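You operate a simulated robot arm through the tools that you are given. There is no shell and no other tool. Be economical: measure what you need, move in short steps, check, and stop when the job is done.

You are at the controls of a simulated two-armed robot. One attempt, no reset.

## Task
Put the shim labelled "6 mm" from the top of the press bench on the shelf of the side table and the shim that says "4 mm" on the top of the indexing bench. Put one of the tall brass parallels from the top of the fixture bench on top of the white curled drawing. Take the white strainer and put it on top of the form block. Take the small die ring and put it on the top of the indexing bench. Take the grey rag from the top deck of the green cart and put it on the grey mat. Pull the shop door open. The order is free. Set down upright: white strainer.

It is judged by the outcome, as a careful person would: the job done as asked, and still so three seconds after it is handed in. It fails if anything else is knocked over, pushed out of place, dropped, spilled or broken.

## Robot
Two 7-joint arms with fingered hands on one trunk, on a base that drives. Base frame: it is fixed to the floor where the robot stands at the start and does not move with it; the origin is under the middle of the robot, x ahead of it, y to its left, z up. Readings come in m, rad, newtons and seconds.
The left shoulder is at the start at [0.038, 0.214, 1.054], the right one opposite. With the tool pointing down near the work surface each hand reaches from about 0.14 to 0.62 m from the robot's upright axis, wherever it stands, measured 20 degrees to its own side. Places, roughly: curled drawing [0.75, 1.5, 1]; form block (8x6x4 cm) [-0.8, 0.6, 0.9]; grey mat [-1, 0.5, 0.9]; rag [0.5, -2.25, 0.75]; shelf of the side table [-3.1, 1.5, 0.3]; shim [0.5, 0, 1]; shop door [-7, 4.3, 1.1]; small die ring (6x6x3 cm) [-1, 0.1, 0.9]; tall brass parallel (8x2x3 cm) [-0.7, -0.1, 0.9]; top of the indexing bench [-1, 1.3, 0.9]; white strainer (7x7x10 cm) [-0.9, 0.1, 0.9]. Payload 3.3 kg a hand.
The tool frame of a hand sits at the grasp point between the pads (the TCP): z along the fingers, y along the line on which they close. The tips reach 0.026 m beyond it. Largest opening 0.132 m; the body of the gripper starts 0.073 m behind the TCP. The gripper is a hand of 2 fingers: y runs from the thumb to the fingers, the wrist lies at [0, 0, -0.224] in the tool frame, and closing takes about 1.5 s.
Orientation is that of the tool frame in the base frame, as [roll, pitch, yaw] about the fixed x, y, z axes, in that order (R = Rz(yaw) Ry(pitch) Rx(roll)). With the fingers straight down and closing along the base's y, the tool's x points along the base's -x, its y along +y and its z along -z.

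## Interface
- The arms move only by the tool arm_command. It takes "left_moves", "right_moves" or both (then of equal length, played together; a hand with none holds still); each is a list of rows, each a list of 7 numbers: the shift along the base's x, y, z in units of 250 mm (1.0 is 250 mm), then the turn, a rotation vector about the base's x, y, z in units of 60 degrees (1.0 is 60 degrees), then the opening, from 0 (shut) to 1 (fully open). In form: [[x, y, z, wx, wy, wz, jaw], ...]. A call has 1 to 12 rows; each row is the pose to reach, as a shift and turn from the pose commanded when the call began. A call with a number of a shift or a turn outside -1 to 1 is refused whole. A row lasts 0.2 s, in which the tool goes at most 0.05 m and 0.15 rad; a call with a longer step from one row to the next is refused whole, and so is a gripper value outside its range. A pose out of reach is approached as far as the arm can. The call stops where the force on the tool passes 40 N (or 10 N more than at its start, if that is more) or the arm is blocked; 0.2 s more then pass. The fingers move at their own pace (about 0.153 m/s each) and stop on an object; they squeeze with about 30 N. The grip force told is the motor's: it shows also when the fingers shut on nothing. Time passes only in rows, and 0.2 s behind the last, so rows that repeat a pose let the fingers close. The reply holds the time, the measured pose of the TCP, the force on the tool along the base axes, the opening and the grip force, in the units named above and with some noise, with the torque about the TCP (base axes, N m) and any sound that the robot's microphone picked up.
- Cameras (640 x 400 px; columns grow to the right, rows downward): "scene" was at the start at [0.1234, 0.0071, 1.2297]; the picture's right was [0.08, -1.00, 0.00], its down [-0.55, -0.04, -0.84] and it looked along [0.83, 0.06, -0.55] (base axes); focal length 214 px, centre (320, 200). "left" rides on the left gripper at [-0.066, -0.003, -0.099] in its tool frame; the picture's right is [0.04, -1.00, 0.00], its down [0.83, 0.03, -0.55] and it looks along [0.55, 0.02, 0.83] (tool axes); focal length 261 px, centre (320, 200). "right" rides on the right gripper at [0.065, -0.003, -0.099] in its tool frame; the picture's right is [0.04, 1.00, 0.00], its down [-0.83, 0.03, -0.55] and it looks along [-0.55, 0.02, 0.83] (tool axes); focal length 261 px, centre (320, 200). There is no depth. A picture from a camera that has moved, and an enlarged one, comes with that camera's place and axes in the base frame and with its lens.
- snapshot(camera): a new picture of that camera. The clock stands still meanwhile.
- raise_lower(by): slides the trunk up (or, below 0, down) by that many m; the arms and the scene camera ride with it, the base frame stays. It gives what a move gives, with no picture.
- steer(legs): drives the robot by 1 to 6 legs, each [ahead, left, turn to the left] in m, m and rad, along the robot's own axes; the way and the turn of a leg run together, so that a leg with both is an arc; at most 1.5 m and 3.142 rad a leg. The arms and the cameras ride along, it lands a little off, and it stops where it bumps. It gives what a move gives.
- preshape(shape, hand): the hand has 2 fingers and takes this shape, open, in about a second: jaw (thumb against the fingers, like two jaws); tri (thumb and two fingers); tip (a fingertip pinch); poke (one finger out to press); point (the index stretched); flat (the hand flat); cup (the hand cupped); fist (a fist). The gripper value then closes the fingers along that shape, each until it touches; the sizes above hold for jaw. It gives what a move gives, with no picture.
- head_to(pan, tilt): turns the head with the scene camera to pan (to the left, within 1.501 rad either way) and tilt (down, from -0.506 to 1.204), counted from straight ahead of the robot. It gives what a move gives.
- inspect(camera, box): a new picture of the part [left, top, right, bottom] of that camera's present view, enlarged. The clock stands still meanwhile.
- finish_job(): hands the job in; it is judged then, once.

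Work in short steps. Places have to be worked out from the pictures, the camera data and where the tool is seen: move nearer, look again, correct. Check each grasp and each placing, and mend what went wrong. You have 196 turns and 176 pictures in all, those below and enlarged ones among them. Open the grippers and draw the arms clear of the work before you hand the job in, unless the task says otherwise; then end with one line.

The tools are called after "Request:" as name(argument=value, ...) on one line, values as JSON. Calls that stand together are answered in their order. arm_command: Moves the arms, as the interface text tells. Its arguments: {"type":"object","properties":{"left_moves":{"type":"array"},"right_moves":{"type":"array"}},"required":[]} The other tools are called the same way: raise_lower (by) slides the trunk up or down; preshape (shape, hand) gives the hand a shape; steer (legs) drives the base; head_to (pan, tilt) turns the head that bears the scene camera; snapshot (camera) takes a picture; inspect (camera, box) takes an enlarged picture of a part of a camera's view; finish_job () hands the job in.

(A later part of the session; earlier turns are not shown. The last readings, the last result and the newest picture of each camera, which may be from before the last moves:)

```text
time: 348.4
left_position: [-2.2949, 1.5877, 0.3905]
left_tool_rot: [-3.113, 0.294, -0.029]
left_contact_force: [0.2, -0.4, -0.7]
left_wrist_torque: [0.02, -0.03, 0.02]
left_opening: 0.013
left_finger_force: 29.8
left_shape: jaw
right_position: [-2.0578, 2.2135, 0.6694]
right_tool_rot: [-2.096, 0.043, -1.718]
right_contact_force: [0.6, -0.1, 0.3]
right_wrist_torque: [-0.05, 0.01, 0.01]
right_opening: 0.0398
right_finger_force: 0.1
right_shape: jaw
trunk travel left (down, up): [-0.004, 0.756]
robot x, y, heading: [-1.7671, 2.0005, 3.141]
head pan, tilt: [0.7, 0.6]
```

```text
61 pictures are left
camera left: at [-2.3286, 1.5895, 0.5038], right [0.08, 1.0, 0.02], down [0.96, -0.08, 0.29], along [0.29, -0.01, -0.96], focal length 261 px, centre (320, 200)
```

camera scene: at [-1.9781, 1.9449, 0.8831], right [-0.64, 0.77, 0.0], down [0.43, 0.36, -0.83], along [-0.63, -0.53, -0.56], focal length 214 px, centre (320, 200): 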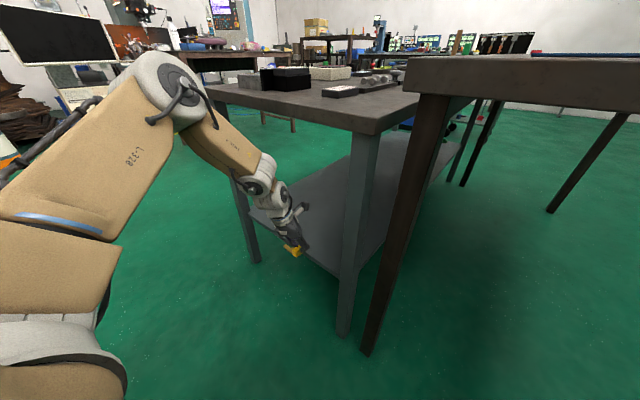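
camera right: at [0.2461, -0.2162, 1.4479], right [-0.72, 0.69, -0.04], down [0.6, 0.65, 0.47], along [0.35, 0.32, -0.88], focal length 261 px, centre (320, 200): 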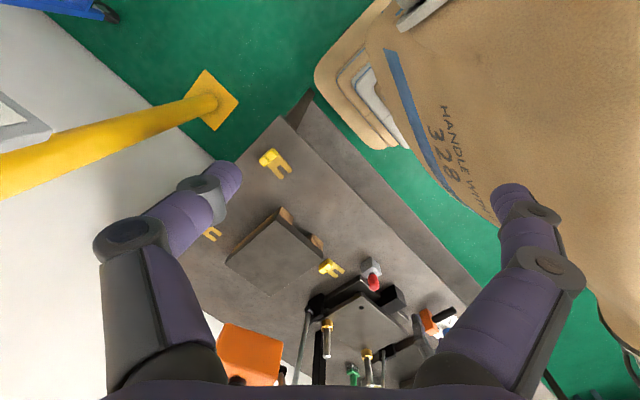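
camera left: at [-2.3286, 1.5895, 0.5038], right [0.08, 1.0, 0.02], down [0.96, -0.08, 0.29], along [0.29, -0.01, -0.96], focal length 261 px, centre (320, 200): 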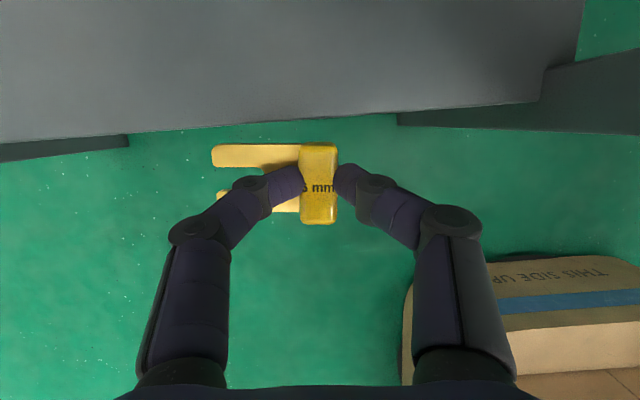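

The elbow is near the table-top edge, so I drive in only 6 cm and gain the rest by tilting the tool ~0.2 rad forward.

Request:
steer(legs=[[0.06, 0, 0]])

Request:
arm_command(left_moves=[[-0.07, 0, 0, 0, 0.08, 0, 0], [-0.14, 0, 0.0, 0, 0.16, 0, 0], [-0.18, 0, 0, 0, 0.22, 0, 0]])

Request:
snapshot(camera="left")

Request:
snapshot(camera="scene")

```text
time: 349.4
left_position: [-2.3591, 1.5908, 0.3902]
left_tool_rot: [-3.114, 0.296, -0.033]
left_contact_force: [-1.0, 0.3, -0.7]
left_wrist_torque: [0.01, 0.01, 0.0]
left_opening: 0.0131
left_finger_force: 30.3
left_shape: jaw
right_position: [-2.1205, 2.2145, 0.6711]
right_tool_rot: [-2.097, 0.044, -1.718]
right_contact_force: [0.0, -0.1, 0.4]
right_wrist_torque: [-0.01, 0.01, 0.01]
right_opening: 0.0397
right_finger_force: 0.1
right_shape: jaw
trunk travel left (down, up): [-0.004, 0.756]
robot x, y, heading: [-1.83, 2.0006, 3.137]
head pan, tilt: [0.7, 0.6]
```

```text
time: 350.1
left_position: [-2.4035, 1.591, 0.3885]
left_tool_rot: [-3.121, 0.526, -0.037]
left_contact_force: [0.5, 0.9, -1.2]
left_wrist_torque: [0.0, 0.02, -0.01]
left_opening: 0.013
left_finger_force: 30.1
left_shape: jaw
right_position: [-2.1211, 2.2147, 0.6715]
right_tool_rot: [-2.095, 0.044, -1.719]
right_contact_force: [0.0, 0.0, -1.0]
right_wrist_torque: [-0.01, 0.04, 0.0]
right_opening: 0.0394
right_finger_force: 0.0
right_shape: jaw
trunk travel left (down, up): [-0.004, 0.756]
robot x, y, heading: [-1.8295, 2.0042, 3.14]
head pan, tilt: [0.7, 0.6]
```

```text
60 pictures are left
camera left: at [-2.4119, 1.5917, 0.5074], right [0.08, 1.0, 0.0], down [0.99, -0.08, 0.06], along [0.06, -0.01, -1.0], focal length 261 px, centre (320, 200)
```

left: 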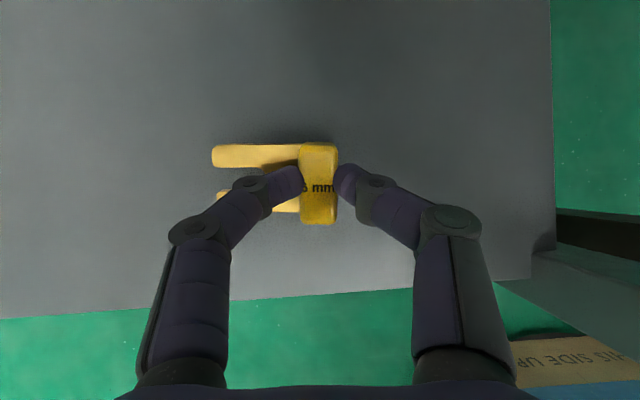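

```text
59 pictures are left
camera scene: at [-2.0415, 1.9458, 0.8831], right [-0.64, 0.77, 0.0], down [0.43, 0.36, -0.82], along [-0.63, -0.53, -0.57], focal length 214 px, centre (320, 200)
```

scene: 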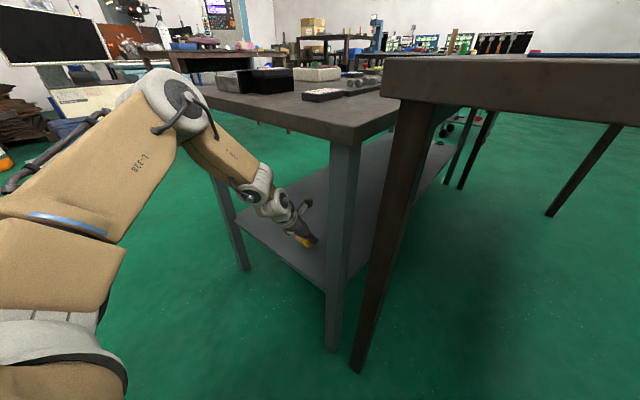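

Over the shelf, well inside the edge. I lower slowly.

Request:
arm_command(left_moves=[[0, 0, -0.04, 0, 0, 0, 0], [0, 0, -0.08, 0, 0, 0, 0], [0, 0, -0.12, 0, 0, 0, 0], [0, 0, -0.15, 0, 0, 0, 0]])

Request:
arm_command(left_moves=[[0, 0, -0.012, 0, 0, 0, 0], [0, 0, -0.024, 0, 0, 0, 0], [0, 0, -0.036, 0, 0, 0, 0], [0, 0, -0.048, 0, 0, 0, 0]])

```text
time: 351.1
left_position: [-2.4061, 1.592, 0.3551]
left_tool_rot: [-3.124, 0.536, -0.036]
left_contact_force: [-0.9, -2.0, 21.8]
left_wrist_torque: [-0.05, 0.06, 0.0]
left_opening: 0.014
left_finger_force: 29.8
left_shape: jaw
right_position: [-2.12, 2.215, 0.6724]
right_tool_rot: [-2.098, 0.041, -1.719]
right_contact_force: [-0.3, -0.3, 0.1]
right_wrist_torque: [0.02, 0.01, -0.03]
right_opening: 0.0399
right_finger_force: 0.1
right_shape: jaw
trunk travel left (down, up): [-0.004, 0.756]
robot x, y, heading: [-1.827, 2.0017, 3.134]
head pan, tilt: [0.7, 0.6]
```

```text
time: 351.8
left_position: [-2.4097, 1.5917, 0.3543]
left_tool_rot: [-3.125, 0.547, -0.035]
left_contact_force: [6.0, -1.7, 27.2]
left_wrist_torque: [-0.07, 0.02, 0.0]
left_opening: 0.0168
left_finger_force: 29.8
left_shape: jaw
right_position: [-2.1192, 2.2156, 0.6712]
right_tool_rot: [-2.099, 0.043, -1.72]
right_contact_force: [0.1, 0.0, 0.1]
right_wrist_torque: [0.02, 0.01, -0.02]
right_opening: 0.0398
right_finger_force: 0.1
right_shape: jaw
trunk travel left (down, up): [-0.004, 0.756]
robot x, y, heading: [-1.8289, 2.0024, 3.14]
head pan, tilt: [0.7, 0.6]
stopped in row 3 (left hand): the force on the tool passed its limit at 42 N (the readings are from after the stop); the commanded pose is now the measured one
```

Contact with the shelf. Open and lift a little, then look.

Request:
arm_command(left_moves=[[0, 0, 0.012, 0, 0, 0, 0.12], [0, 0, 0.012, 0, 0, 0, 0.25], [0, 0, 0.012, 0, 0, 0, 0.4], [0, 0, 0.08, 0, 0, 0, 0.4], [0, 0, 0.2, 0, 0, 0, 0.4]])

Request:
snapshot(camera="left")

```text
time: 353.0
left_position: [-2.4069, 1.5914, 0.4011]
left_tool_rot: [-3.122, 0.536, -0.037]
left_contact_force: [0.1, -0.1, -0.6]
left_wrist_torque: [0.02, 0.01, 0.01]
left_opening: 0.0521
left_finger_force: 0.2
left_shape: jaw
right_position: [-2.1207, 2.2146, 0.671]
right_tool_rot: [-2.096, 0.044, -1.72]
right_contact_force: [-0.6, 0.5, -0.3]
right_wrist_torque: [0.02, 0.0, 0.02]
right_opening: 0.0396
right_finger_force: 0.0
right_shape: jaw
trunk travel left (down, up): [-0.004, 0.756]
robot x, y, heading: [-1.8281, 1.9991, 3.137]
head pan, tilt: [0.7, 0.6]
```

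```text
58 pictures are left
camera left: at [-2.4135, 1.5929, 0.5196], right [0.08, 1.0, 0.0], down [1.0, -0.08, 0.05], along [0.05, -0.01, -1.0], focal length 261 px, centre (320, 200)
```

left: 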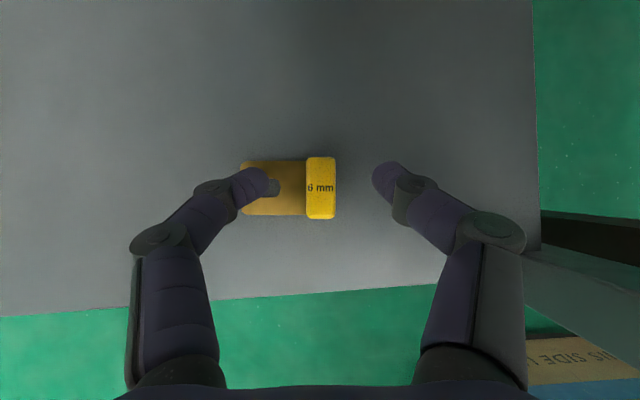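

6 mm shim lies flat on the shelf. I back straight out and raise the trunk, then look toward the door.

Request:
steer(legs=[[-0.35, 0, 0]])

Request:
raise_lower(by=0.4)

Request:
head_to(pan=-0.4, tilt=0.2)

Request:
snapshot(camera="scene")

```text
time: 355.2
left_position: [-2.0516, 1.5831, 0.4017]
left_tool_rot: [-3.123, 0.536, -0.022]
left_contact_force: [-0.4, -0.1, -1.0]
left_wrist_torque: [0.0, 0.01, -0.03]
left_opening: 0.0524
left_finger_force: 0.1
left_shape: jaw
right_position: [-1.7735, 2.2104, 0.6707]
right_tool_rot: [-2.095, 0.043, -1.705]
right_contact_force: [0.1, 0.1, 0.3]
right_wrist_torque: [-0.01, 0.03, -0.01]
right_opening: 0.0397
right_finger_force: 0.1
right_shape: jaw
trunk travel left (down, up): [-0.004, 0.756]
robot x, y, heading: [-1.4773, 2.0054, -3.131]
head pan, tilt: [0.7, 0.6]
```

```text
time: 359.1
left_position: [-2.0515, 1.5835, 0.8018]
left_tool_rot: [-3.125, 0.538, -0.022]
left_contact_force: [0.6, -0.2, 0.4]
left_wrist_torque: [0.0, 0.0, -0.01]
left_opening: 0.0525
left_finger_force: 0.0
left_shape: jaw
right_position: [-1.7733, 2.2108, 1.0699]
right_tool_rot: [-2.096, 0.046, -1.706]
right_contact_force: [1.3, 0.0, 0.1]
right_wrist_torque: [-0.03, -0.01, 0.0]
right_opening: 0.0394
right_finger_force: 0.0
right_shape: jaw
trunk travel left (down, up): [-0.404, 0.356]
robot x, y, heading: [-1.4797, 2.0002, -3.135]
head pan, tilt: [0.7, 0.6]
```

```text
time: 360.4
left_position: [-2.052, 1.5848, 0.8028]
left_tool_rot: [-3.121, 0.538, -0.022]
left_contact_force: [0.2, -0.5, 0.2]
left_wrist_torque: [-0.04, 0.01, 0.0]
left_opening: 0.0526
left_finger_force: 0.0
left_shape: jaw
right_position: [-1.7741, 2.2115, 1.0706]
right_tool_rot: [-2.097, 0.044, -1.705]
right_contact_force: [-0.4, -0.5, 0.1]
right_wrist_torque: [0.0, 0.03, 0.0]
right_opening: 0.0398
right_finger_force: 0.1
right_shape: jaw
trunk travel left (down, up): [-0.404, 0.356]
robot x, y, heading: [-1.4834, 2.0016, -3.13]
head pan, tilt: [-0.4, 0.201]
```

```text
57 pictures are left
camera scene: at [-1.5938, 2.0376, 1.3334], right [0.38, 0.93, 0.0], down [0.18, -0.08, -0.98], along [-0.91, 0.37, -0.2], focal length 214 px, centre (320, 200)
```

scene: 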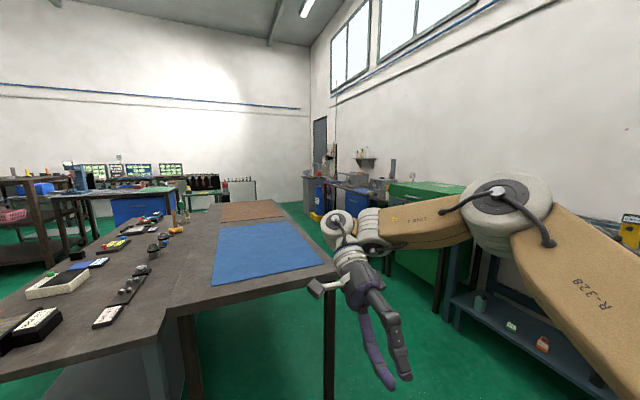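

The door is at the far north wall. I raise the trunk, slide to the corridor y≈3.0 and drive along it, checking midway.

Request:
raise_lower(by=0.3)

Request:
steer(legs=[[0, -1.0, -0.01], [1.4, 0, 0], [0.8, 0, 0]])

Request:
snapshot(camera="scene")

```text
time: 363.4
left_position: [-2.0559, 1.5837, 1.1293]
left_tool_rot: [-3.123, 0.585, -0.022]
left_contact_force: [-0.5, 1.6, -1.0]
left_wrist_torque: [0.02, -0.01, -0.01]
left_opening: 0.0523
left_finger_force: 0.0
left_shape: jaw
right_position: [-1.7739, 2.2106, 1.3713]
right_tool_rot: [-2.098, 0.043, -1.705]
right_contact_force: [0.4, 0.2, -0.8]
right_wrist_torque: [0.03, -0.02, -0.02]
right_opening: 0.0398
right_finger_force: 0.0
right_shape: jaw
trunk travel left (down, up): [-0.704, 0.056]
robot x, y, heading: [-1.4833, 2.0048, -3.128]
head pan, tilt: [-0.4, 0.201]
```

```text
time: 378.7
left_position: [-4.2112, 2.6149, 1.1292]
left_tool_rot: [-3.124, 0.585, -0.048]
left_contact_force: [0.1, 0.9, -0.1]
left_wrist_torque: [-0.01, 0.0, 0.05]
left_opening: 0.0523
left_finger_force: 0.0
left_shape: jaw
right_position: [-3.9127, 3.2349, 1.3706]
right_tool_rot: [-2.098, 0.043, -1.733]
right_contact_force: [-0.5, -0.6, -0.6]
right_wrist_torque: [-0.01, 0.02, -0.03]
right_opening: 0.0399
right_finger_force: 0.1
right_shape: jaw
trunk travel left (down, up): [-0.704, 0.056]
robot x, y, heading: [-3.6252, 3.0191, 3.121]
head pan, tilt: [-0.4, 0.201]
```

```text
56 pictures are left
camera scene: at [-3.722, 3.0559, 1.634], right [0.4, 0.91, 0.0], down [0.18, -0.08, -0.98], along [-0.9, 0.4, -0.2], focal length 214 px, centre (320, 200)
```

scene: 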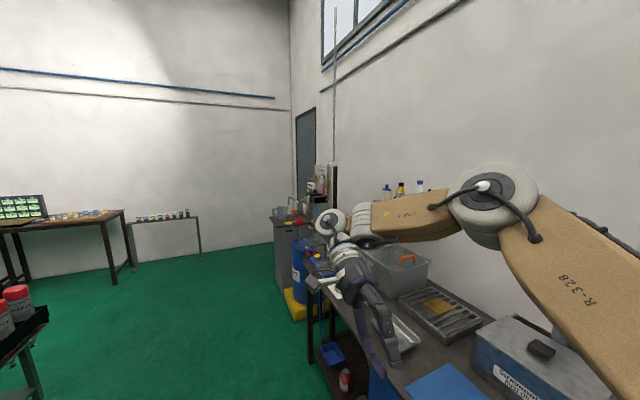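

Clear ahead. I drive on to x≈-6.0 (slightly left) and look at the door.

Request:
steer(legs=[[1.2, 0.1, 0.02], [1.3, 0.1, 0]])

Request:
head_to(pan=-0.9, tilt=0.2)

Request:
snapshot(camera="scene")

```text
time: 390.9
left_position: [-6.6661, 2.3118, 1.1288]
left_tool_rot: [-3.121, 0.585, 0.014]
left_contact_force: [-0.5, -0.5, 0.6]
left_wrist_torque: [0.02, -0.02, 0.04]
left_opening: 0.0525
left_finger_force: 0.0
left_shape: jaw
right_position: [-6.4092, 2.9496, 1.3703]
right_tool_rot: [-2.095, 0.043, -1.666]
right_contact_force: [-0.7, 0.4, 0.2]
right_wrist_torque: [-0.01, 0.03, -0.01]
right_opening: 0.0398
right_finger_force: 0.1
right_shape: jaw
trunk travel left (down, up): [-0.704, 0.056]
robot x, y, heading: [-6.1045, 2.7523, -3.094]
head pan, tilt: [-0.4, 0.201]
```

```text
time: 391.8
left_position: [-6.666, 2.3113, 1.1288]
left_tool_rot: [-3.122, 0.584, 0.014]
left_contact_force: [0.0, 0.3, -0.3]
left_wrist_torque: [0.01, 0.0, 0.0]
left_opening: 0.0524
left_finger_force: 0.1
left_shape: jaw
right_position: [-6.4084, 2.9489, 1.3711]
right_tool_rot: [-2.096, 0.043, -1.667]
right_contact_force: [0.1, 0.0, 0.7]
right_wrist_torque: [-0.01, 0.02, 0.01]
right_opening: 0.0397
right_finger_force: 0.1
right_shape: jaw
trunk travel left (down, up): [-0.704, 0.056]
robot x, y, heading: [-6.1072, 2.7522, -3.092]
head pan, tilt: [-0.901, 0.201]
```

```text
55 pictures are left
camera scene: at [-6.1809, 2.8211, 1.634], right [0.75, 0.66, 0.0], down [0.13, -0.15, -0.98], along [-0.64, 0.74, -0.2], focal length 214 px, centre (320, 200)
```

scene: 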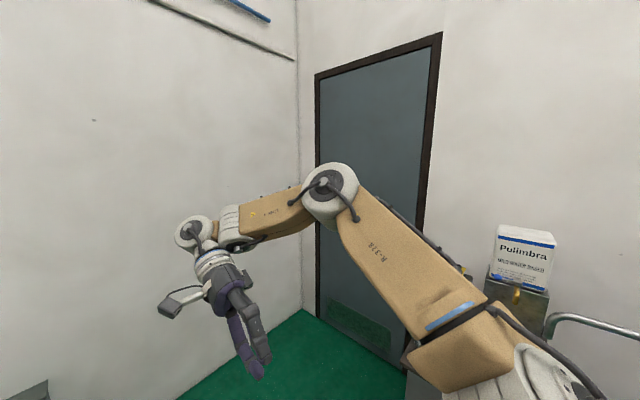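

The door is in the corner ahead-right. I turn right to face it and look for the handle.

Request:
steer(legs=[[0, 0, -1.62]])

Request:
head_to(pan=0.5, tilt=0.25)

Request:
snapshot(camera="scene")

```text
time: 396.1
left_position: [-6.5193, 3.3333, 1.1276]
left_tool_rot: [-3.122, 0.584, -1.606]
left_contact_force: [-0.7, -0.2, 1.1]
left_wrist_torque: [0.01, 0.0, 0.01]
left_opening: 0.0525
left_finger_force: 0.0
left_shape: jaw
right_position: [-5.8943, 3.0435, 1.3713]
right_tool_rot: [-2.096, 0.043, 2.995]
right_contact_force: [-0.2, -0.7, 0.4]
right_wrist_torque: [-0.02, 0.05, -0.02]
right_opening: 0.0395
right_finger_force: 0.1
right_shape: jaw
trunk travel left (down, up): [-0.704, 0.056]
robot x, y, heading: [-6.1079, 2.7509, 1.567]
head pan, tilt: [-0.901, 0.201]
```

```text
time: 397.7
left_position: [-6.5186, 3.3312, 1.1301]
left_tool_rot: [-3.123, 0.585, -1.607]
left_contact_force: [-0.3, 0.4, -0.2]
left_wrist_torque: [-0.01, 0.01, -0.01]
left_opening: 0.0522
left_finger_force: 0.1
left_shape: jaw
right_position: [-5.8949, 3.0438, 1.3704]
right_tool_rot: [-2.096, 0.043, 2.996]
right_contact_force: [0.1, -0.5, -0.1]
right_wrist_torque: [-0.01, 0.0, 0.01]
right_opening: 0.0399
right_finger_force: 0.2
right_shape: jaw
trunk travel left (down, up): [-0.704, 0.056]
robot x, y, heading: [-6.1053, 2.7523, 1.565]
head pan, tilt: [0.499, 0.25]
```

```text
54 pictures are left
camera scene: at [-6.1534, 2.8443, 1.6294], right [0.88, 0.48, 0.0], down [0.12, -0.22, -0.97], along [-0.46, 0.85, -0.25], focal length 214 px, centre (320, 200)
```

scene: 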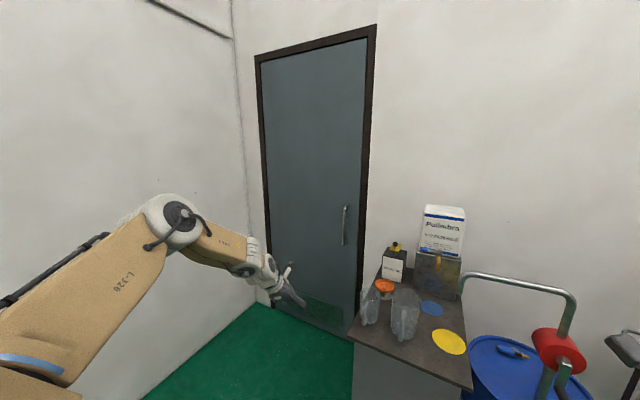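

The door has a vertical bar handle at about (-6.71,4.25,1.04), hinges on the left. I tilt the left tool to near-horizontal (pointing +y) with the wrist staying put, opened.

Request:
arm_command(left_moves=[[0, 0.09, 0.07, 0.14, 0, 0, 0.6], [0, 0.17, 0.17, 0.28, 0, 0, 0.8], [0, 0.25, 0.28, 0.42, 0, 0, 1], [0, 0.31, 0.4, 0.56, 0, 0, 1], [0, 0.36, 0.52, 0.7, 0, 0, 1], [0, 0.4, 0.64, 0.83, 0, 0, 1]])

Request:
inspect(camera="scene", box=[240, 150, 400, 290])

Request:
snapshot(camera="left")

```text
time: 399.1
left_position: [-6.5181, 3.428, 1.2959]
left_tool_rot: [2.935, 1.45, -1.815]
left_contact_force: [0.3, -0.1, 0.8]
left_wrist_torque: [0.0, 0.01, 0.01]
left_opening: 0.1321
left_finger_force: 0.2
left_shape: jaw
left hand out of reach, approached as far as the arm can: row 6
right_position: [-5.8946, 3.0429, 1.371]
right_tool_rot: [-2.097, 0.041, 2.997]
right_contact_force: [0.0, -0.3, 0.4]
right_wrist_torque: [0.04, -0.02, 0.02]
right_opening: 0.0397
right_finger_force: 0.0
right_shape: jaw
trunk travel left (down, up): [-0.704, 0.056]
robot x, y, heading: [-6.1071, 2.7555, 1.57]
head pan, tilt: [0.499, 0.25]
```

```text
2.86 times, centred on (320, 220) of scene
camera zoom: at [-6.1533, 2.8442, 1.6295], right [0.88, 0.48, 0.0], down [0.12, -0.22, -0.97], along [-0.46, 0.85, -0.25], focal length 613 px, centre (320, 143)
```

zoom: 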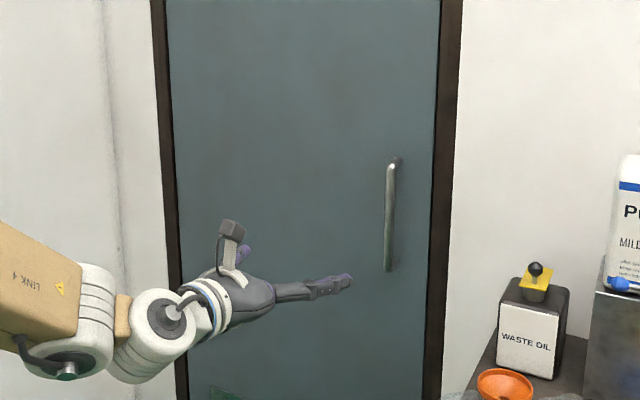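

```text
52 pictures are left
camera left: at [-6.5176, 3.3381, 1.3726], right [1.0, -0.04, -0.07], down [-0.08, -0.64, -0.76], along [-0.01, 0.76, -0.65], focal length 261 px, centre (320, 200)
```

left: 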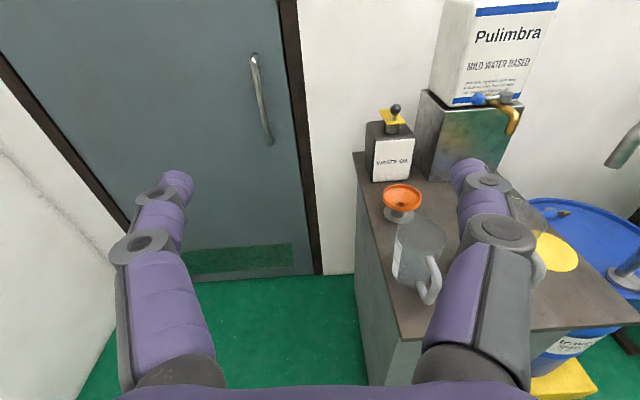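

The bar handle is at (-6.71,4.28), z 0.88–1.18; a cabinet to its right (x>-6.38,y>3.56) restricts the base. I'll stand at heading ~0.7 rad with the hand yawed left to face the door; first yaw the hand 50° here.

Request:
arm_command(left_moves=[[-0.13, -0.01, 0, 0, 0, 0.14, 0.8], [-0.26, -0.04, 0, 0, 0, 0.28, 0.8], [-0.38, -0.09, 0, 0, 0, 0.42, 0.8], [-0.5, -0.16, 0, 0, 0, 0.56, 0.8], [-0.6, -0.24, 0, 0, 0, 0.7, 0.8], [-0.68, -0.32, 0, 0, 0, 0.83, 0.8]])

Request:
raise_lower(by=-0.24)

```text
time: 400.5
left_position: [-6.6905, 3.3415, 1.2986]
left_tool_rot: [2.953, 1.449, -0.936]
left_contact_force: [0.0, 0.6, 0.6]
left_wrist_torque: [-0.01, -0.02, -0.01]
left_opening: 0.106
left_finger_force: 0.1
left_shape: jaw
left hand out of reach, approached as far as the arm can: row 6
right_position: [-5.8958, 3.0425, 1.3715]
right_tool_rot: [-2.096, 0.041, 2.995]
right_contact_force: [0.5, 0.3, -0.9]
right_wrist_torque: [0.0, -0.01, -0.01]
right_opening: 0.0398
right_finger_force: 0.1
right_shape: jaw
trunk travel left (down, up): [-0.704, 0.056]
robot x, y, heading: [-6.1044, 2.749, 1.565]
head pan, tilt: [0.499, 0.25]
```

```text
time: 403.0
left_position: [-6.6914, 3.3427, 1.0598]
left_tool_rot: [2.931, 1.451, -0.95]
left_contact_force: [0.5, 0.8, -0.4]
left_wrist_torque: [0.02, 0.01, 0.03]
left_opening: 0.1057
left_finger_force: 0.1
left_shape: jaw
right_position: [-5.8965, 3.0422, 1.1322]
right_tool_rot: [-2.097, 0.043, 2.993]
right_contact_force: [0.6, -1.1, -0.3]
right_wrist_torque: [-0.02, -0.05, 0.01]
right_opening: 0.0394
right_finger_force: 0.0
right_shape: jaw
trunk travel left (down, up): [-0.464, 0.296]
robot x, y, heading: [-6.1059, 2.7527, 1.564]
head pan, tilt: [0.499, 0.25]
```

Tool now points 48° left of forward. I slide left 0.67 m, turn right to heading 0.7, and look before approaching.

Request:
steer(legs=[[0, 0.67, 0], [0, 0, -0.866]])

Request:
head_to(pan=0.6, tilt=0.3)

Request:
snapshot(camera="scene")

Request:
snapshot(camera="left")

```text
time: 408.9
left_position: [-6.6903, 3.5811, 1.0596]
left_tool_rot: [2.93, 1.45, -1.833]
left_contact_force: [-0.3, 0.3, -0.5]
left_wrist_torque: [0.0, -0.02, 0.01]
left_opening: 0.1055
left_finger_force: 0.0
left_shape: jaw
right_position: [-6.4161, 2.7763, 1.1312]
right_tool_rot: [-2.097, 0.044, 2.112]
right_contact_force: [0.4, -0.5, -0.2]
right_wrist_torque: [0.0, 0.01, -0.03]
right_opening: 0.0396
right_finger_force: 0.1
right_shape: jaw
trunk travel left (down, up): [-0.464, 0.296]
robot x, y, heading: [-6.7757, 2.7564, 0.686]
head pan, tilt: [0.499, 0.25]
```

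```text
time: 409.6
left_position: [-6.6912, 3.5807, 1.0596]
left_tool_rot: [2.932, 1.45, -1.831]
left_contact_force: [0.2, -0.1, -0.3]
left_wrist_torque: [0.0, -0.01, -0.02]
left_opening: 0.1058
left_finger_force: 0.0
left_shape: jaw
right_position: [-6.4158, 2.776, 1.1308]
right_tool_rot: [-2.096, 0.044, 2.111]
right_contact_force: [0.5, 0.0, -0.1]
right_wrist_torque: [-0.02, 0.02, 0.02]
right_opening: 0.0399
right_finger_force: 0.0
right_shape: jaw
trunk travel left (down, up): [-0.464, 0.296]
robot x, y, heading: [-6.7785, 2.7579, 0.684]
head pan, tilt: [0.6, 0.3]
```

```text
51 pictures are left
camera scene: at [-6.7363, 2.8574, 1.3845], right [0.96, -0.28, 0.0], down [-0.08, -0.28, -0.96], along [0.27, 0.92, -0.3], focal length 214 px, centre (320, 200)
```

scene: 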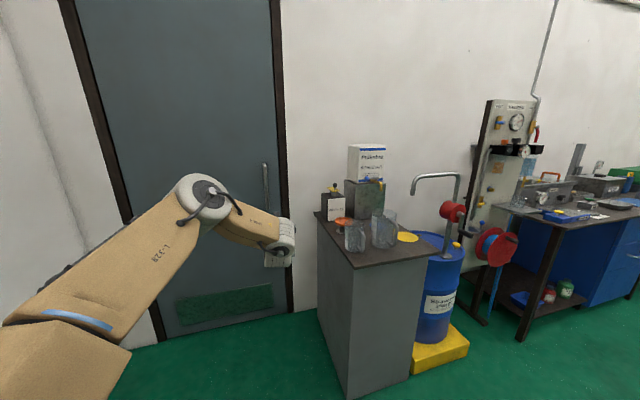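

```text
50 pictures are left
camera left: at [-6.6909, 3.4912, 1.1367], right [1.0, -0.06, -0.07], down [-0.09, -0.64, -0.76], along [0.0, 0.76, -0.65], focal length 261 px, centre (320, 200)
```

left: 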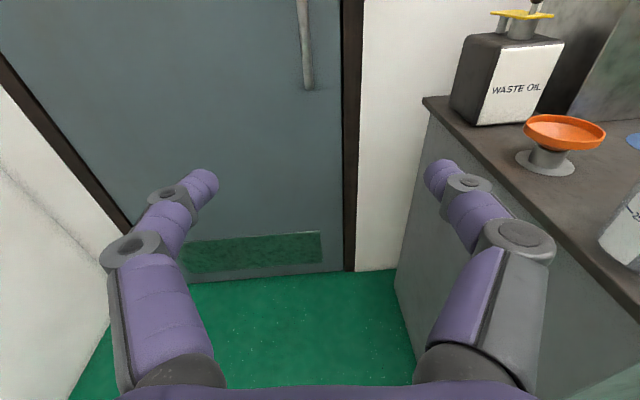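

Hand is in line with the bar (x≈-6.695). I drive 0.55 m toward the door (diagonally in the robot frame).

Request:
steer(legs=[[0.345, 0.425, 0]])

Request:
snapshot(camera="left")

Request:
snapshot(camera="scene")

```text
time: 412.8
left_position: [-6.7031, 4.1305, 1.0588]
left_tool_rot: [2.936, 1.449, -1.82]
left_contact_force: [-0.4, -0.4, 0.0]
left_wrist_torque: [-0.02, -0.01, 0.02]
left_opening: 0.106
left_finger_force: 0.1
left_shape: jaw
right_position: [-6.4167, 3.33, 1.13]
right_tool_rot: [-2.095, 0.044, 2.124]
right_contact_force: [0.5, 0.3, 0.2]
right_wrist_torque: [0.01, -0.01, 0.04]
right_opening: 0.0399
right_finger_force: 0.3
right_shape: jaw
trunk travel left (down, up): [-0.464, 0.296]
robot x, y, heading: [-6.7765, 3.3026, 0.7]
head pan, tilt: [0.6, 0.3]
```

```text
49 pictures are left
camera left: at [-6.7021, 4.041, 1.1363], right [1.0, -0.05, -0.07], down [-0.08, -0.64, -0.76], along [-0.01, 0.76, -0.65], focal length 261 px, centre (320, 200)
```

left: 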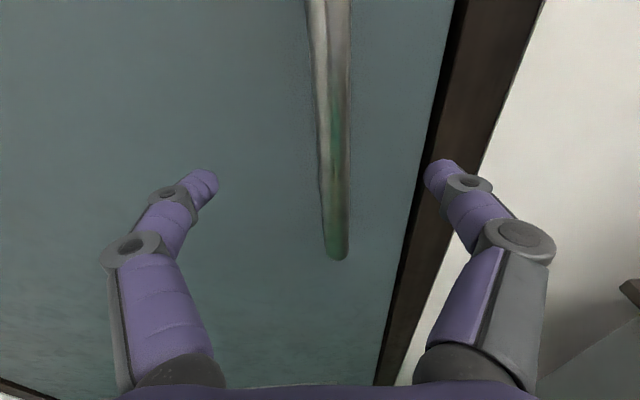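

```text
48 pictures are left
camera scene: at [-6.74, 3.4069, 1.3844], right [0.96, -0.27, 0.0], down [-0.08, -0.29, -0.95], along [0.26, 0.92, -0.3], focal length 214 px, centre (320, 200)
```

scene: 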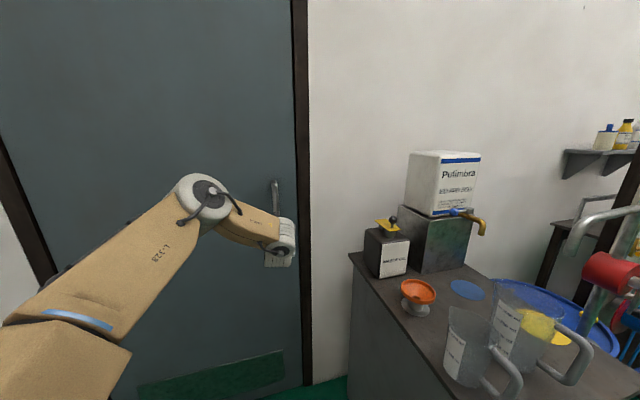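

Bar triangulates to (-6.692,4.21). I advance 7.5 cm so it sits between the pads.

Request:
steer(legs=[[0.057, 0.052, 0]])

Request:
snapshot(camera="left")

```text
time: 413.8
left_position: [-6.6916, 4.2082, 1.0594]
left_tool_rot: [2.933, 1.449, -1.819]
left_contact_force: [-0.9, 0.0, -0.3]
left_wrist_torque: [-0.03, -0.02, 0.0]
left_opening: 0.1057
left_finger_force: 0.0
left_shape: jaw
right_position: [-6.407, 3.4067, 1.1306]
right_tool_rot: [-2.095, 0.044, 2.124]
right_contact_force: [-0.8, -0.4, 0.4]
right_wrist_torque: [-0.02, 0.01, -0.01]
right_opening: 0.0395
right_finger_force: 0.0
right_shape: jaw
trunk travel left (down, up): [-0.464, 0.296]
robot x, y, heading: [-6.7686, 3.3799, 0.704]
head pan, tilt: [0.6, 0.3]
```

```text
47 pictures are left
camera left: at [-6.6913, 4.1179, 1.1357], right [1.0, -0.05, -0.07], down [-0.08, -0.65, -0.76], along [-0.01, 0.76, -0.65], focal length 261 px, centre (320, 200)
```

left: 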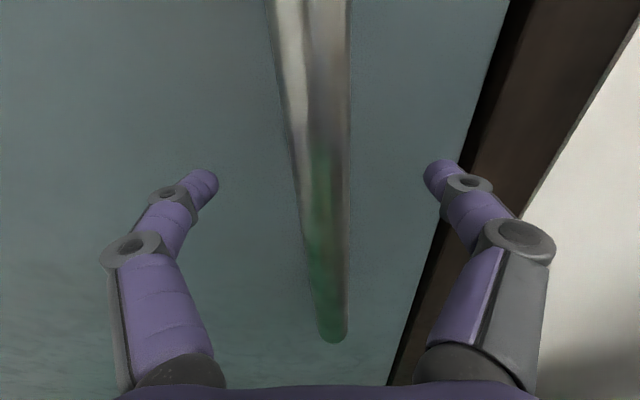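

The bar is between the fingers. Close.

Request:
arm_command(left_moves=[[0, 0, 0, 0, 0, 0, 0.5], [0, 0, 0, 0, 0, 0, 0.2], [0, 0, 0, 0, 0, 0, 0], [0, 0, 0, 0, 0, 0, 0], [0, 0, 0, 0, 0, 0, 0]])

Request:
snapshot(camera="left")

```text
time: 415.0
left_position: [-6.6915, 4.2075, 1.0589]
left_tool_rot: [2.932, 1.45, -1.821]
left_contact_force: [3.8, 3.8, -0.8]
left_wrist_torque: [0.0, -0.02, -0.02]
left_opening: 0.0013
left_finger_force: 30.2
left_shape: jaw
right_position: [-6.406, 3.4053, 1.1308]
right_tool_rot: [-2.096, 0.044, 2.124]
right_contact_force: [-0.3, 0.2, 1.3]
right_wrist_torque: [-0.04, -0.01, -0.02]
right_opening: 0.0398
right_finger_force: 0.1
right_shape: jaw
trunk travel left (down, up): [-0.464, 0.296]
robot x, y, heading: [-6.7681, 3.3801, 0.699]
head pan, tilt: [0.6, 0.3]
```

```text
46 pictures are left
camera left: at [-6.6907, 4.117, 1.1364], right [1.0, -0.05, -0.07], down [-0.08, -0.64, -0.76], along [-0.01, 0.76, -0.65], focal length 261 px, centre (320, 200)
```

left: 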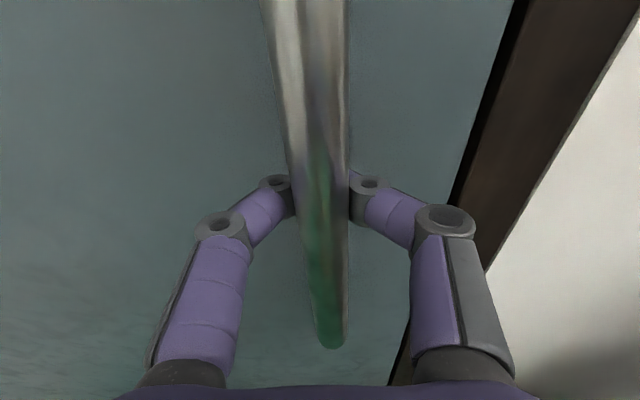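

Opening reads ~1 mm with fingers around the thin bar at 30 N. I pull along the door's arc a little (0.12 rad about the hinge) to test.

Request:
steer(legs=[[-0.142, 0, -0.12]])

Request:
snapshot(camera="left")

Request:
snapshot(camera="scene")

```text
time: 416.3
left_position: [-6.7058, 4.1049, 1.0594]
left_tool_rot: [2.933, 1.45, -1.943]
left_contact_force: [-0.4, -0.8, 0.6]
left_wrist_torque: [-0.05, 0.02, -0.01]
left_opening: 0.0008
left_finger_force: 30.2
left_shape: jaw
right_position: [-6.5226, 3.2747, 1.1305]
right_tool_rot: [-2.096, 0.045, 2.002]
right_contact_force: [-0.9, -0.6, 0.4]
right_wrist_torque: [0.0, 0.01, -0.01]
right_opening: 0.0395
right_finger_force: 0.1
right_shape: jaw
trunk travel left (down, up): [-0.464, 0.296]
robot x, y, heading: [-6.8839, 3.292, 0.573]
head pan, tilt: [0.6, 0.3]
```

```text
45 pictures are left
camera left: at [-6.7173, 4.0159, 1.1372], right [0.98, -0.17, -0.07], down [-0.16, -0.63, -0.76], along [0.09, 0.76, -0.65], focal length 261 px, centre (320, 200)
```

left: 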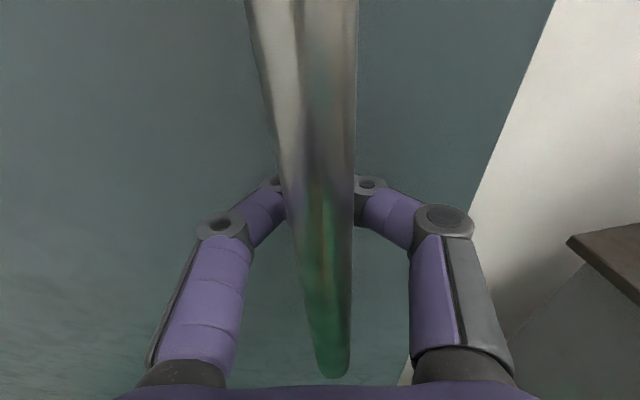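

```text
44 pictures are left
camera scene: at [-6.8334, 3.3908, 1.3846], right [0.92, -0.39, 0.0], down [-0.11, -0.27, -0.96], along [0.37, 0.88, -0.3], focal length 214 px, centre (320, 200)
```

scene: 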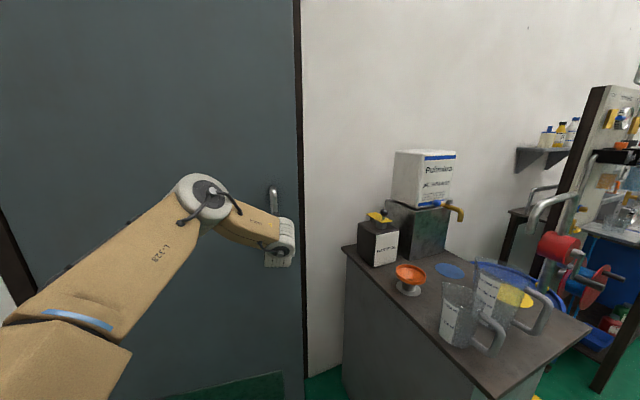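

The bar came with the hand and the door edge has left its frame. I continue the arc by 0.25 rad.

Request:
steer(legs=[[-0.148, 0, -0.125], [-0.148, 0, -0.125]])

Request:
snapshot(camera="left")

Request:
snapshot(camera="scene")

```text
time: 418.7
left_position: [-6.7758, 3.9073, 1.0598]
left_tool_rot: [2.936, 1.45, -2.2]
left_contact_force: [-0.3, 0.8, 0.2]
left_wrist_torque: [-0.02, 0.01, -0.01]
left_opening: 0.0008
left_finger_force: 30.2
left_shape: jaw
right_position: [-6.8083, 3.0578, 1.1304]
right_tool_rot: [-2.098, 0.044, 1.744]
right_contact_force: [-0.3, -0.3, -0.6]
right_wrist_torque: [0.01, 0.0, 0.05]
right_opening: 0.0398
right_finger_force: 0.0
right_shape: jaw
trunk travel left (down, up): [-0.464, 0.296]
robot x, y, heading: [-7.1512, 3.1645, 0.32]
head pan, tilt: [0.6, 0.3]
```

```text
43 pictures are left
camera left: at [-6.8086, 3.8232, 1.1368], right [0.91, -0.41, -0.07], down [-0.31, -0.57, -0.76], along [0.28, 0.71, -0.65], focal length 261 px, centre (320, 200)
```

left: 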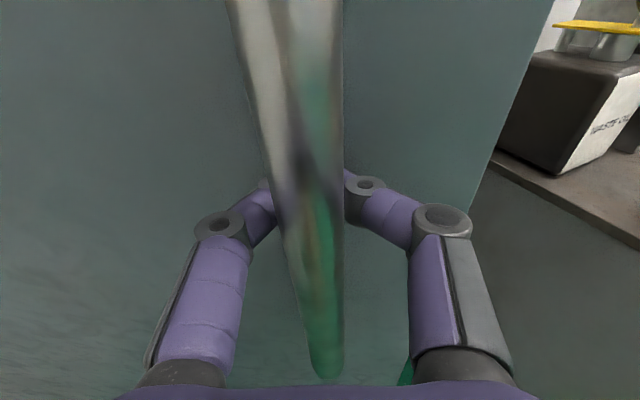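

```text
42 pictures are left
camera scene: at [-7.0795, 3.2477, 1.3845], right [0.79, -0.61, 0.0], down [-0.18, -0.24, -0.96], along [0.58, 0.76, -0.3], focal length 214 px, centre (320, 200)
```

scene: 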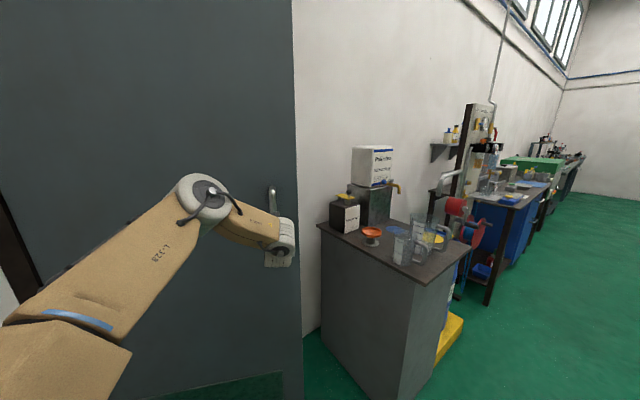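

Door is at ~21°. To keep the base off the side wall I continue the arc letting the bar pivot in the fingers, turning the base left as it goes (two legs first).

Request:
steer(legs=[[-0.038, -0.135, 0.1], [-0.0525, -0.108, 0.1]])

Request:
snapshot(camera="left")

Request:
snapshot(camera="scene")

```text
time: 420.9
left_position: [-6.9171, 3.7104, 1.0586]
left_tool_rot: [2.943, 1.45, -1.989]
left_contact_force: [-23.5, 24.9, -1.3]
left_wrist_torque: [0.01, -0.07, -0.51]
left_opening: 0.0007
left_finger_force: 30.1
left_shape: jaw
right_position: [-6.7819, 2.8698, 1.1322]
right_tool_rot: [-2.098, 0.047, 1.94]
right_contact_force: [0.1, 0.6, 0.1]
right_wrist_torque: [-0.04, 0.02, -0.01]
right_opening: 0.0399
right_finger_force: 0.0
right_shape: jaw
trunk travel left (down, up): [-0.464, 0.296]
robot x, y, heading: [-7.1377, 2.9081, 0.514]
head pan, tilt: [0.6, 0.3]
```

```text
41 pictures are left
camera left: at [-6.9329, 3.6216, 1.1352], right [0.97, -0.22, -0.06], down [-0.19, -0.62, -0.76], along [0.13, 0.75, -0.65], focal length 261 px, centre (320, 200)
```

left: 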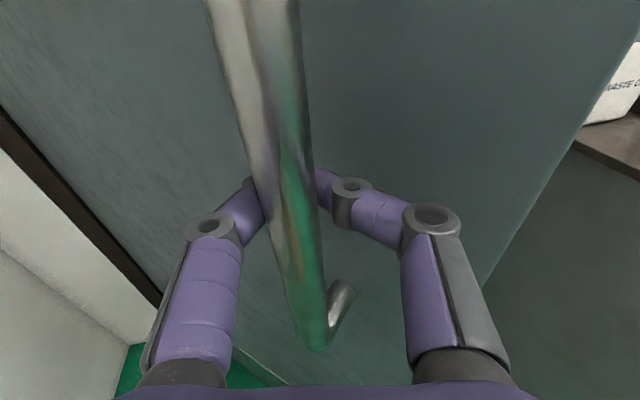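

```text
40 pictures are left
camera scene: at [-7.0851, 3.0043, 1.3843], right [0.9, -0.44, 0.0], down [-0.13, -0.27, -0.95], along [0.42, 0.86, -0.3], focal length 214 px, centre (320, 200)
```

scene: 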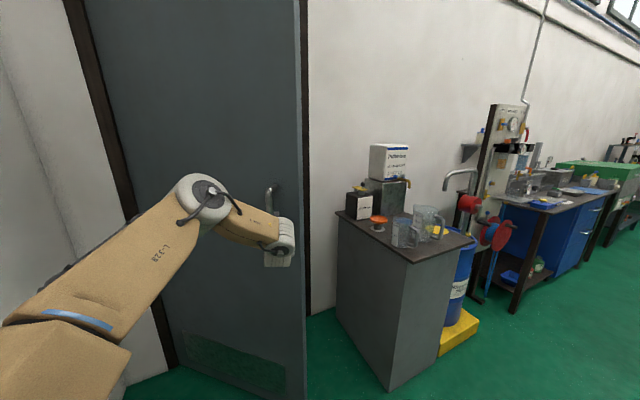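

The door is ~37° open; force shows a slight radial mismatch. I continue with a correction toward the hinge.

Request:
steer(legs=[[-0.06, -0.066, 0.106]])

```text
time: 421.9
left_position: [-7.0154, 3.6401, 1.0577]
left_tool_rot: [2.92, 1.451, -1.907]
left_contact_force: [-10.1, 14.2, -3.6]
left_wrist_torque: [-0.03, -0.08, -0.26]
left_opening: 0.0
left_finger_force: 30.4
left_shape: jaw
right_position: [-6.7925, 2.8161, 1.1316]
right_tool_rot: [-2.096, 0.046, 2.045]
right_contact_force: [-0.4, 0.0, -0.3]
right_wrist_torque: [0.01, -0.01, 0.03]
right_opening: 0.0397
right_finger_force: 0.1
right_shape: jaw
trunk travel left (down, up): [-0.464, 0.296]
robot x, y, heading: [-7.1549, 2.8178, 0.619]
head pan, tilt: [0.6, 0.3]
```

Force is smaller. Next two small legs toward ~60° open.

Request:
steer(legs=[[-0.061, -0.046, 0.1]])

Request:
snapshot(camera="left")

```text
time: 422.8
left_position: [-7.0505, 3.6186, 1.0628]
left_tool_rot: [2.967, 1.46, -1.83]
left_contact_force: [-1.4, 7.3, -4.8]
left_wrist_torque: [-0.04, -0.05, -0.09]
left_opening: 0.0002
left_finger_force: 30.3
left_shape: jaw
right_position: [-6.8009, 2.8036, 1.1307]
right_tool_rot: [-2.096, 0.046, 2.077]
right_contact_force: [-0.1, 0.4, -0.2]
right_wrist_torque: [0.02, -0.01, 0.02]
right_opening: 0.04
right_finger_force: 0.1
right_shape: jaw
trunk travel left (down, up): [-0.464, 0.296]
robot x, y, heading: [-7.1637, 2.7938, 0.652]
head pan, tilt: [0.6, 0.3]
stopped in leg 1: the robot was blocked; the commanded pose is now the measured one
```

```text
39 pictures are left
camera left: at [-7.0535, 3.5281, 1.139], right [0.99, -0.09, -0.06], down [-0.1, -0.63, -0.77], along [0.03, 0.77, -0.64], focal length 261 px, centre (320, 200)
```

left: 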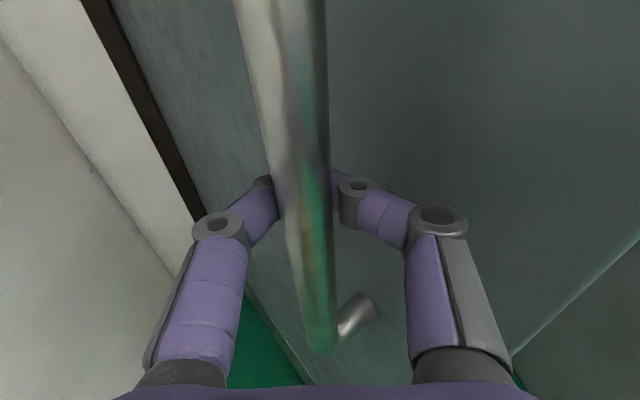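

The base got blocked: likely a finger knuckle against the door at this angle (~48° open). I release and back off straight, then will push the door wider from behind.

Request:
arm_command(left_moves=[[0, 0, 0, 0, 0, 0, 0.25], [0, 0, 0, 0, 0, 0, 0.4], [0, 0, 0, 0, 0, 0, 0.4]])

Request:
snapshot(camera="left")

```text
time: 423.6
left_position: [-7.046, 3.618, 1.0637]
left_tool_rot: [2.973, 1.465, -1.823]
left_contact_force: [0.6, 0.2, -0.5]
left_wrist_torque: [0.01, -0.01, -0.01]
left_opening: 0.0523
left_finger_force: 0.1
left_shape: jaw
right_position: [-6.7996, 2.8011, 1.1299]
right_tool_rot: [-2.095, 0.044, 2.078]
right_contact_force: [-0.3, -0.1, -0.2]
right_wrist_torque: [0.0, -0.01, 0.01]
right_opening: 0.0398
right_finger_force: 0.1
right_shape: jaw
trunk travel left (down, up): [-0.464, 0.296]
robot x, y, heading: [-7.1631, 2.7942, 0.651]
head pan, tilt: [0.6, 0.3]
```

```text
38 pictures are left
camera left: at [-7.0509, 3.5261, 1.1408], right [0.99, -0.09, -0.06], down [-0.1, -0.63, -0.77], along [0.03, 0.77, -0.64], focal length 261 px, centre (320, 200)
```

left: 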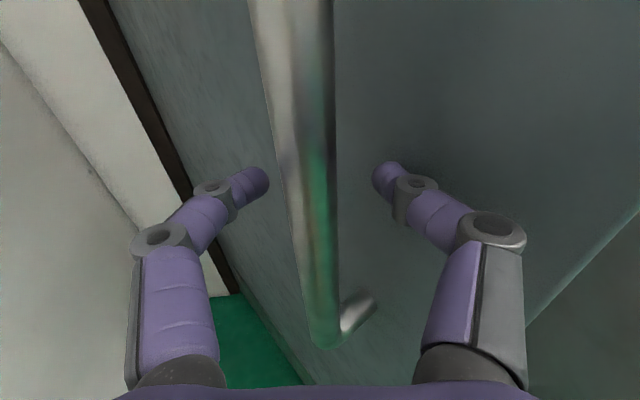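

Fingers are clear of the bar. Back off 0.25 m straight in -y and view the door.

Request:
steer(legs=[[-0.152, -0.199, 0]])

Request:
snapshot(camera="scene")

Request:
snapshot(camera="left")

```text
time: 424.8
left_position: [-6.976, 3.5667, 1.0652]
left_tool_rot: [2.988, 1.465, -1.951]
left_contact_force: [0.3, 0.1, -0.2]
left_wrist_torque: [-0.01, -0.02, -0.03]
left_opening: 0.0032
left_finger_force: 30.4
left_shape: jaw
right_position: [-6.8469, 2.725, 1.1322]
right_tool_rot: [-2.1, 0.045, 1.935]
right_contact_force: [-0.1, -0.2, 0.2]
right_wrist_torque: [0.02, -0.02, -0.01]
right_opening: 0.0398
right_finger_force: 0.0
right_shape: jaw
trunk travel left (down, up): [-0.464, 0.296]
robot x, y, heading: [-7.2049, 2.7678, 0.511]
head pan, tilt: [0.6, 0.3]
stopped in leg 1: the robot was blocked; the commanded pose is now the measured one
```

```text
37 pictures are left
camera scene: at [-7.1477, 2.8599, 1.3846], right [0.9, -0.44, 0.0], down [-0.13, -0.26, -0.96], along [0.42, 0.86, -0.29], focal length 214 px, centre (320, 200)
```

scene: 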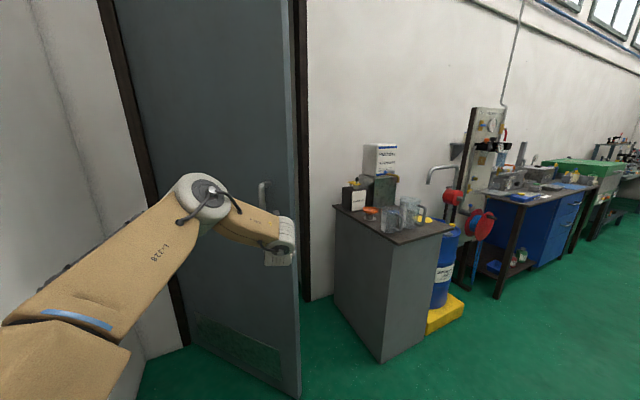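

```text
36 pictures are left
camera left: at [-6.9933, 3.4769, 1.1417], right [0.97, -0.23, -0.06], down [-0.19, -0.61, -0.77], along [0.14, 0.76, -0.64], focal length 261 px, centre (320, 200)
```

left: 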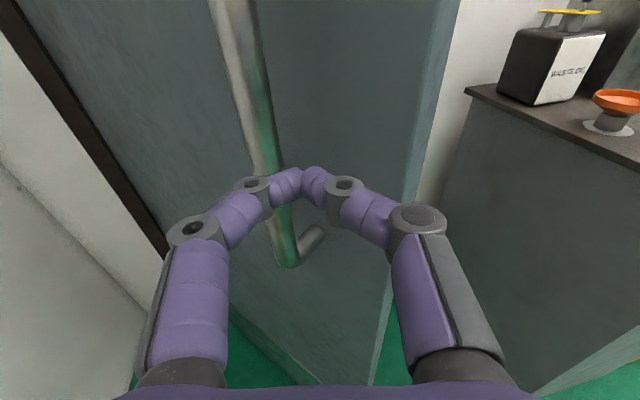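

The base's rear-left corner is apparently at the side wall. The fingers are free of the bar, so I move away (+x,-y).

Request:
steer(legs=[[0.05, -0.2, 0], [0.1, -0.1, 0]])

Request:
snapshot(camera="scene")

```text
time: 426.2
left_position: [-6.8094, 3.5024, 1.0666]
left_tool_rot: [2.971, 1.464, -2.092]
left_contact_force: [1.0, 0.7, 0.2]
left_wrist_torque: [0.0, -0.04, 0.03]
left_opening: 0.0034
left_finger_force: 29.9
left_shape: jaw
right_position: [-6.7844, 2.6517, 1.1312]
right_tool_rot: [-2.097, 0.043, 1.812]
right_contact_force: [-0.6, -1.1, -0.5]
right_wrist_torque: [0.0, -0.01, -0.02]
right_opening: 0.0395
right_finger_force: 0.2
right_shape: jaw
trunk travel left (down, up): [-0.464, 0.296]
robot x, y, heading: [-7.132, 2.7382, 0.394]
head pan, tilt: [0.6, 0.3]
stopped in leg 1: the robot was blocked; the commanded pose is now the measured one
```

```text
35 pictures are left
camera scene: at [-7.0656, 2.8223, 1.3845], right [0.83, -0.55, 0.0], down [-0.16, -0.25, -0.96], along [0.53, 0.8, -0.3], focal length 214 px, centre (320, 200)
```

scene: 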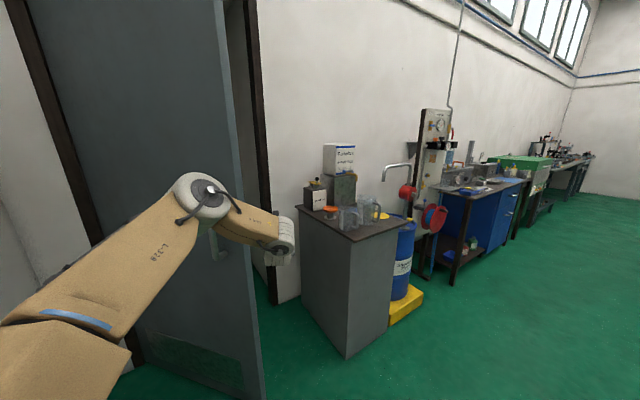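

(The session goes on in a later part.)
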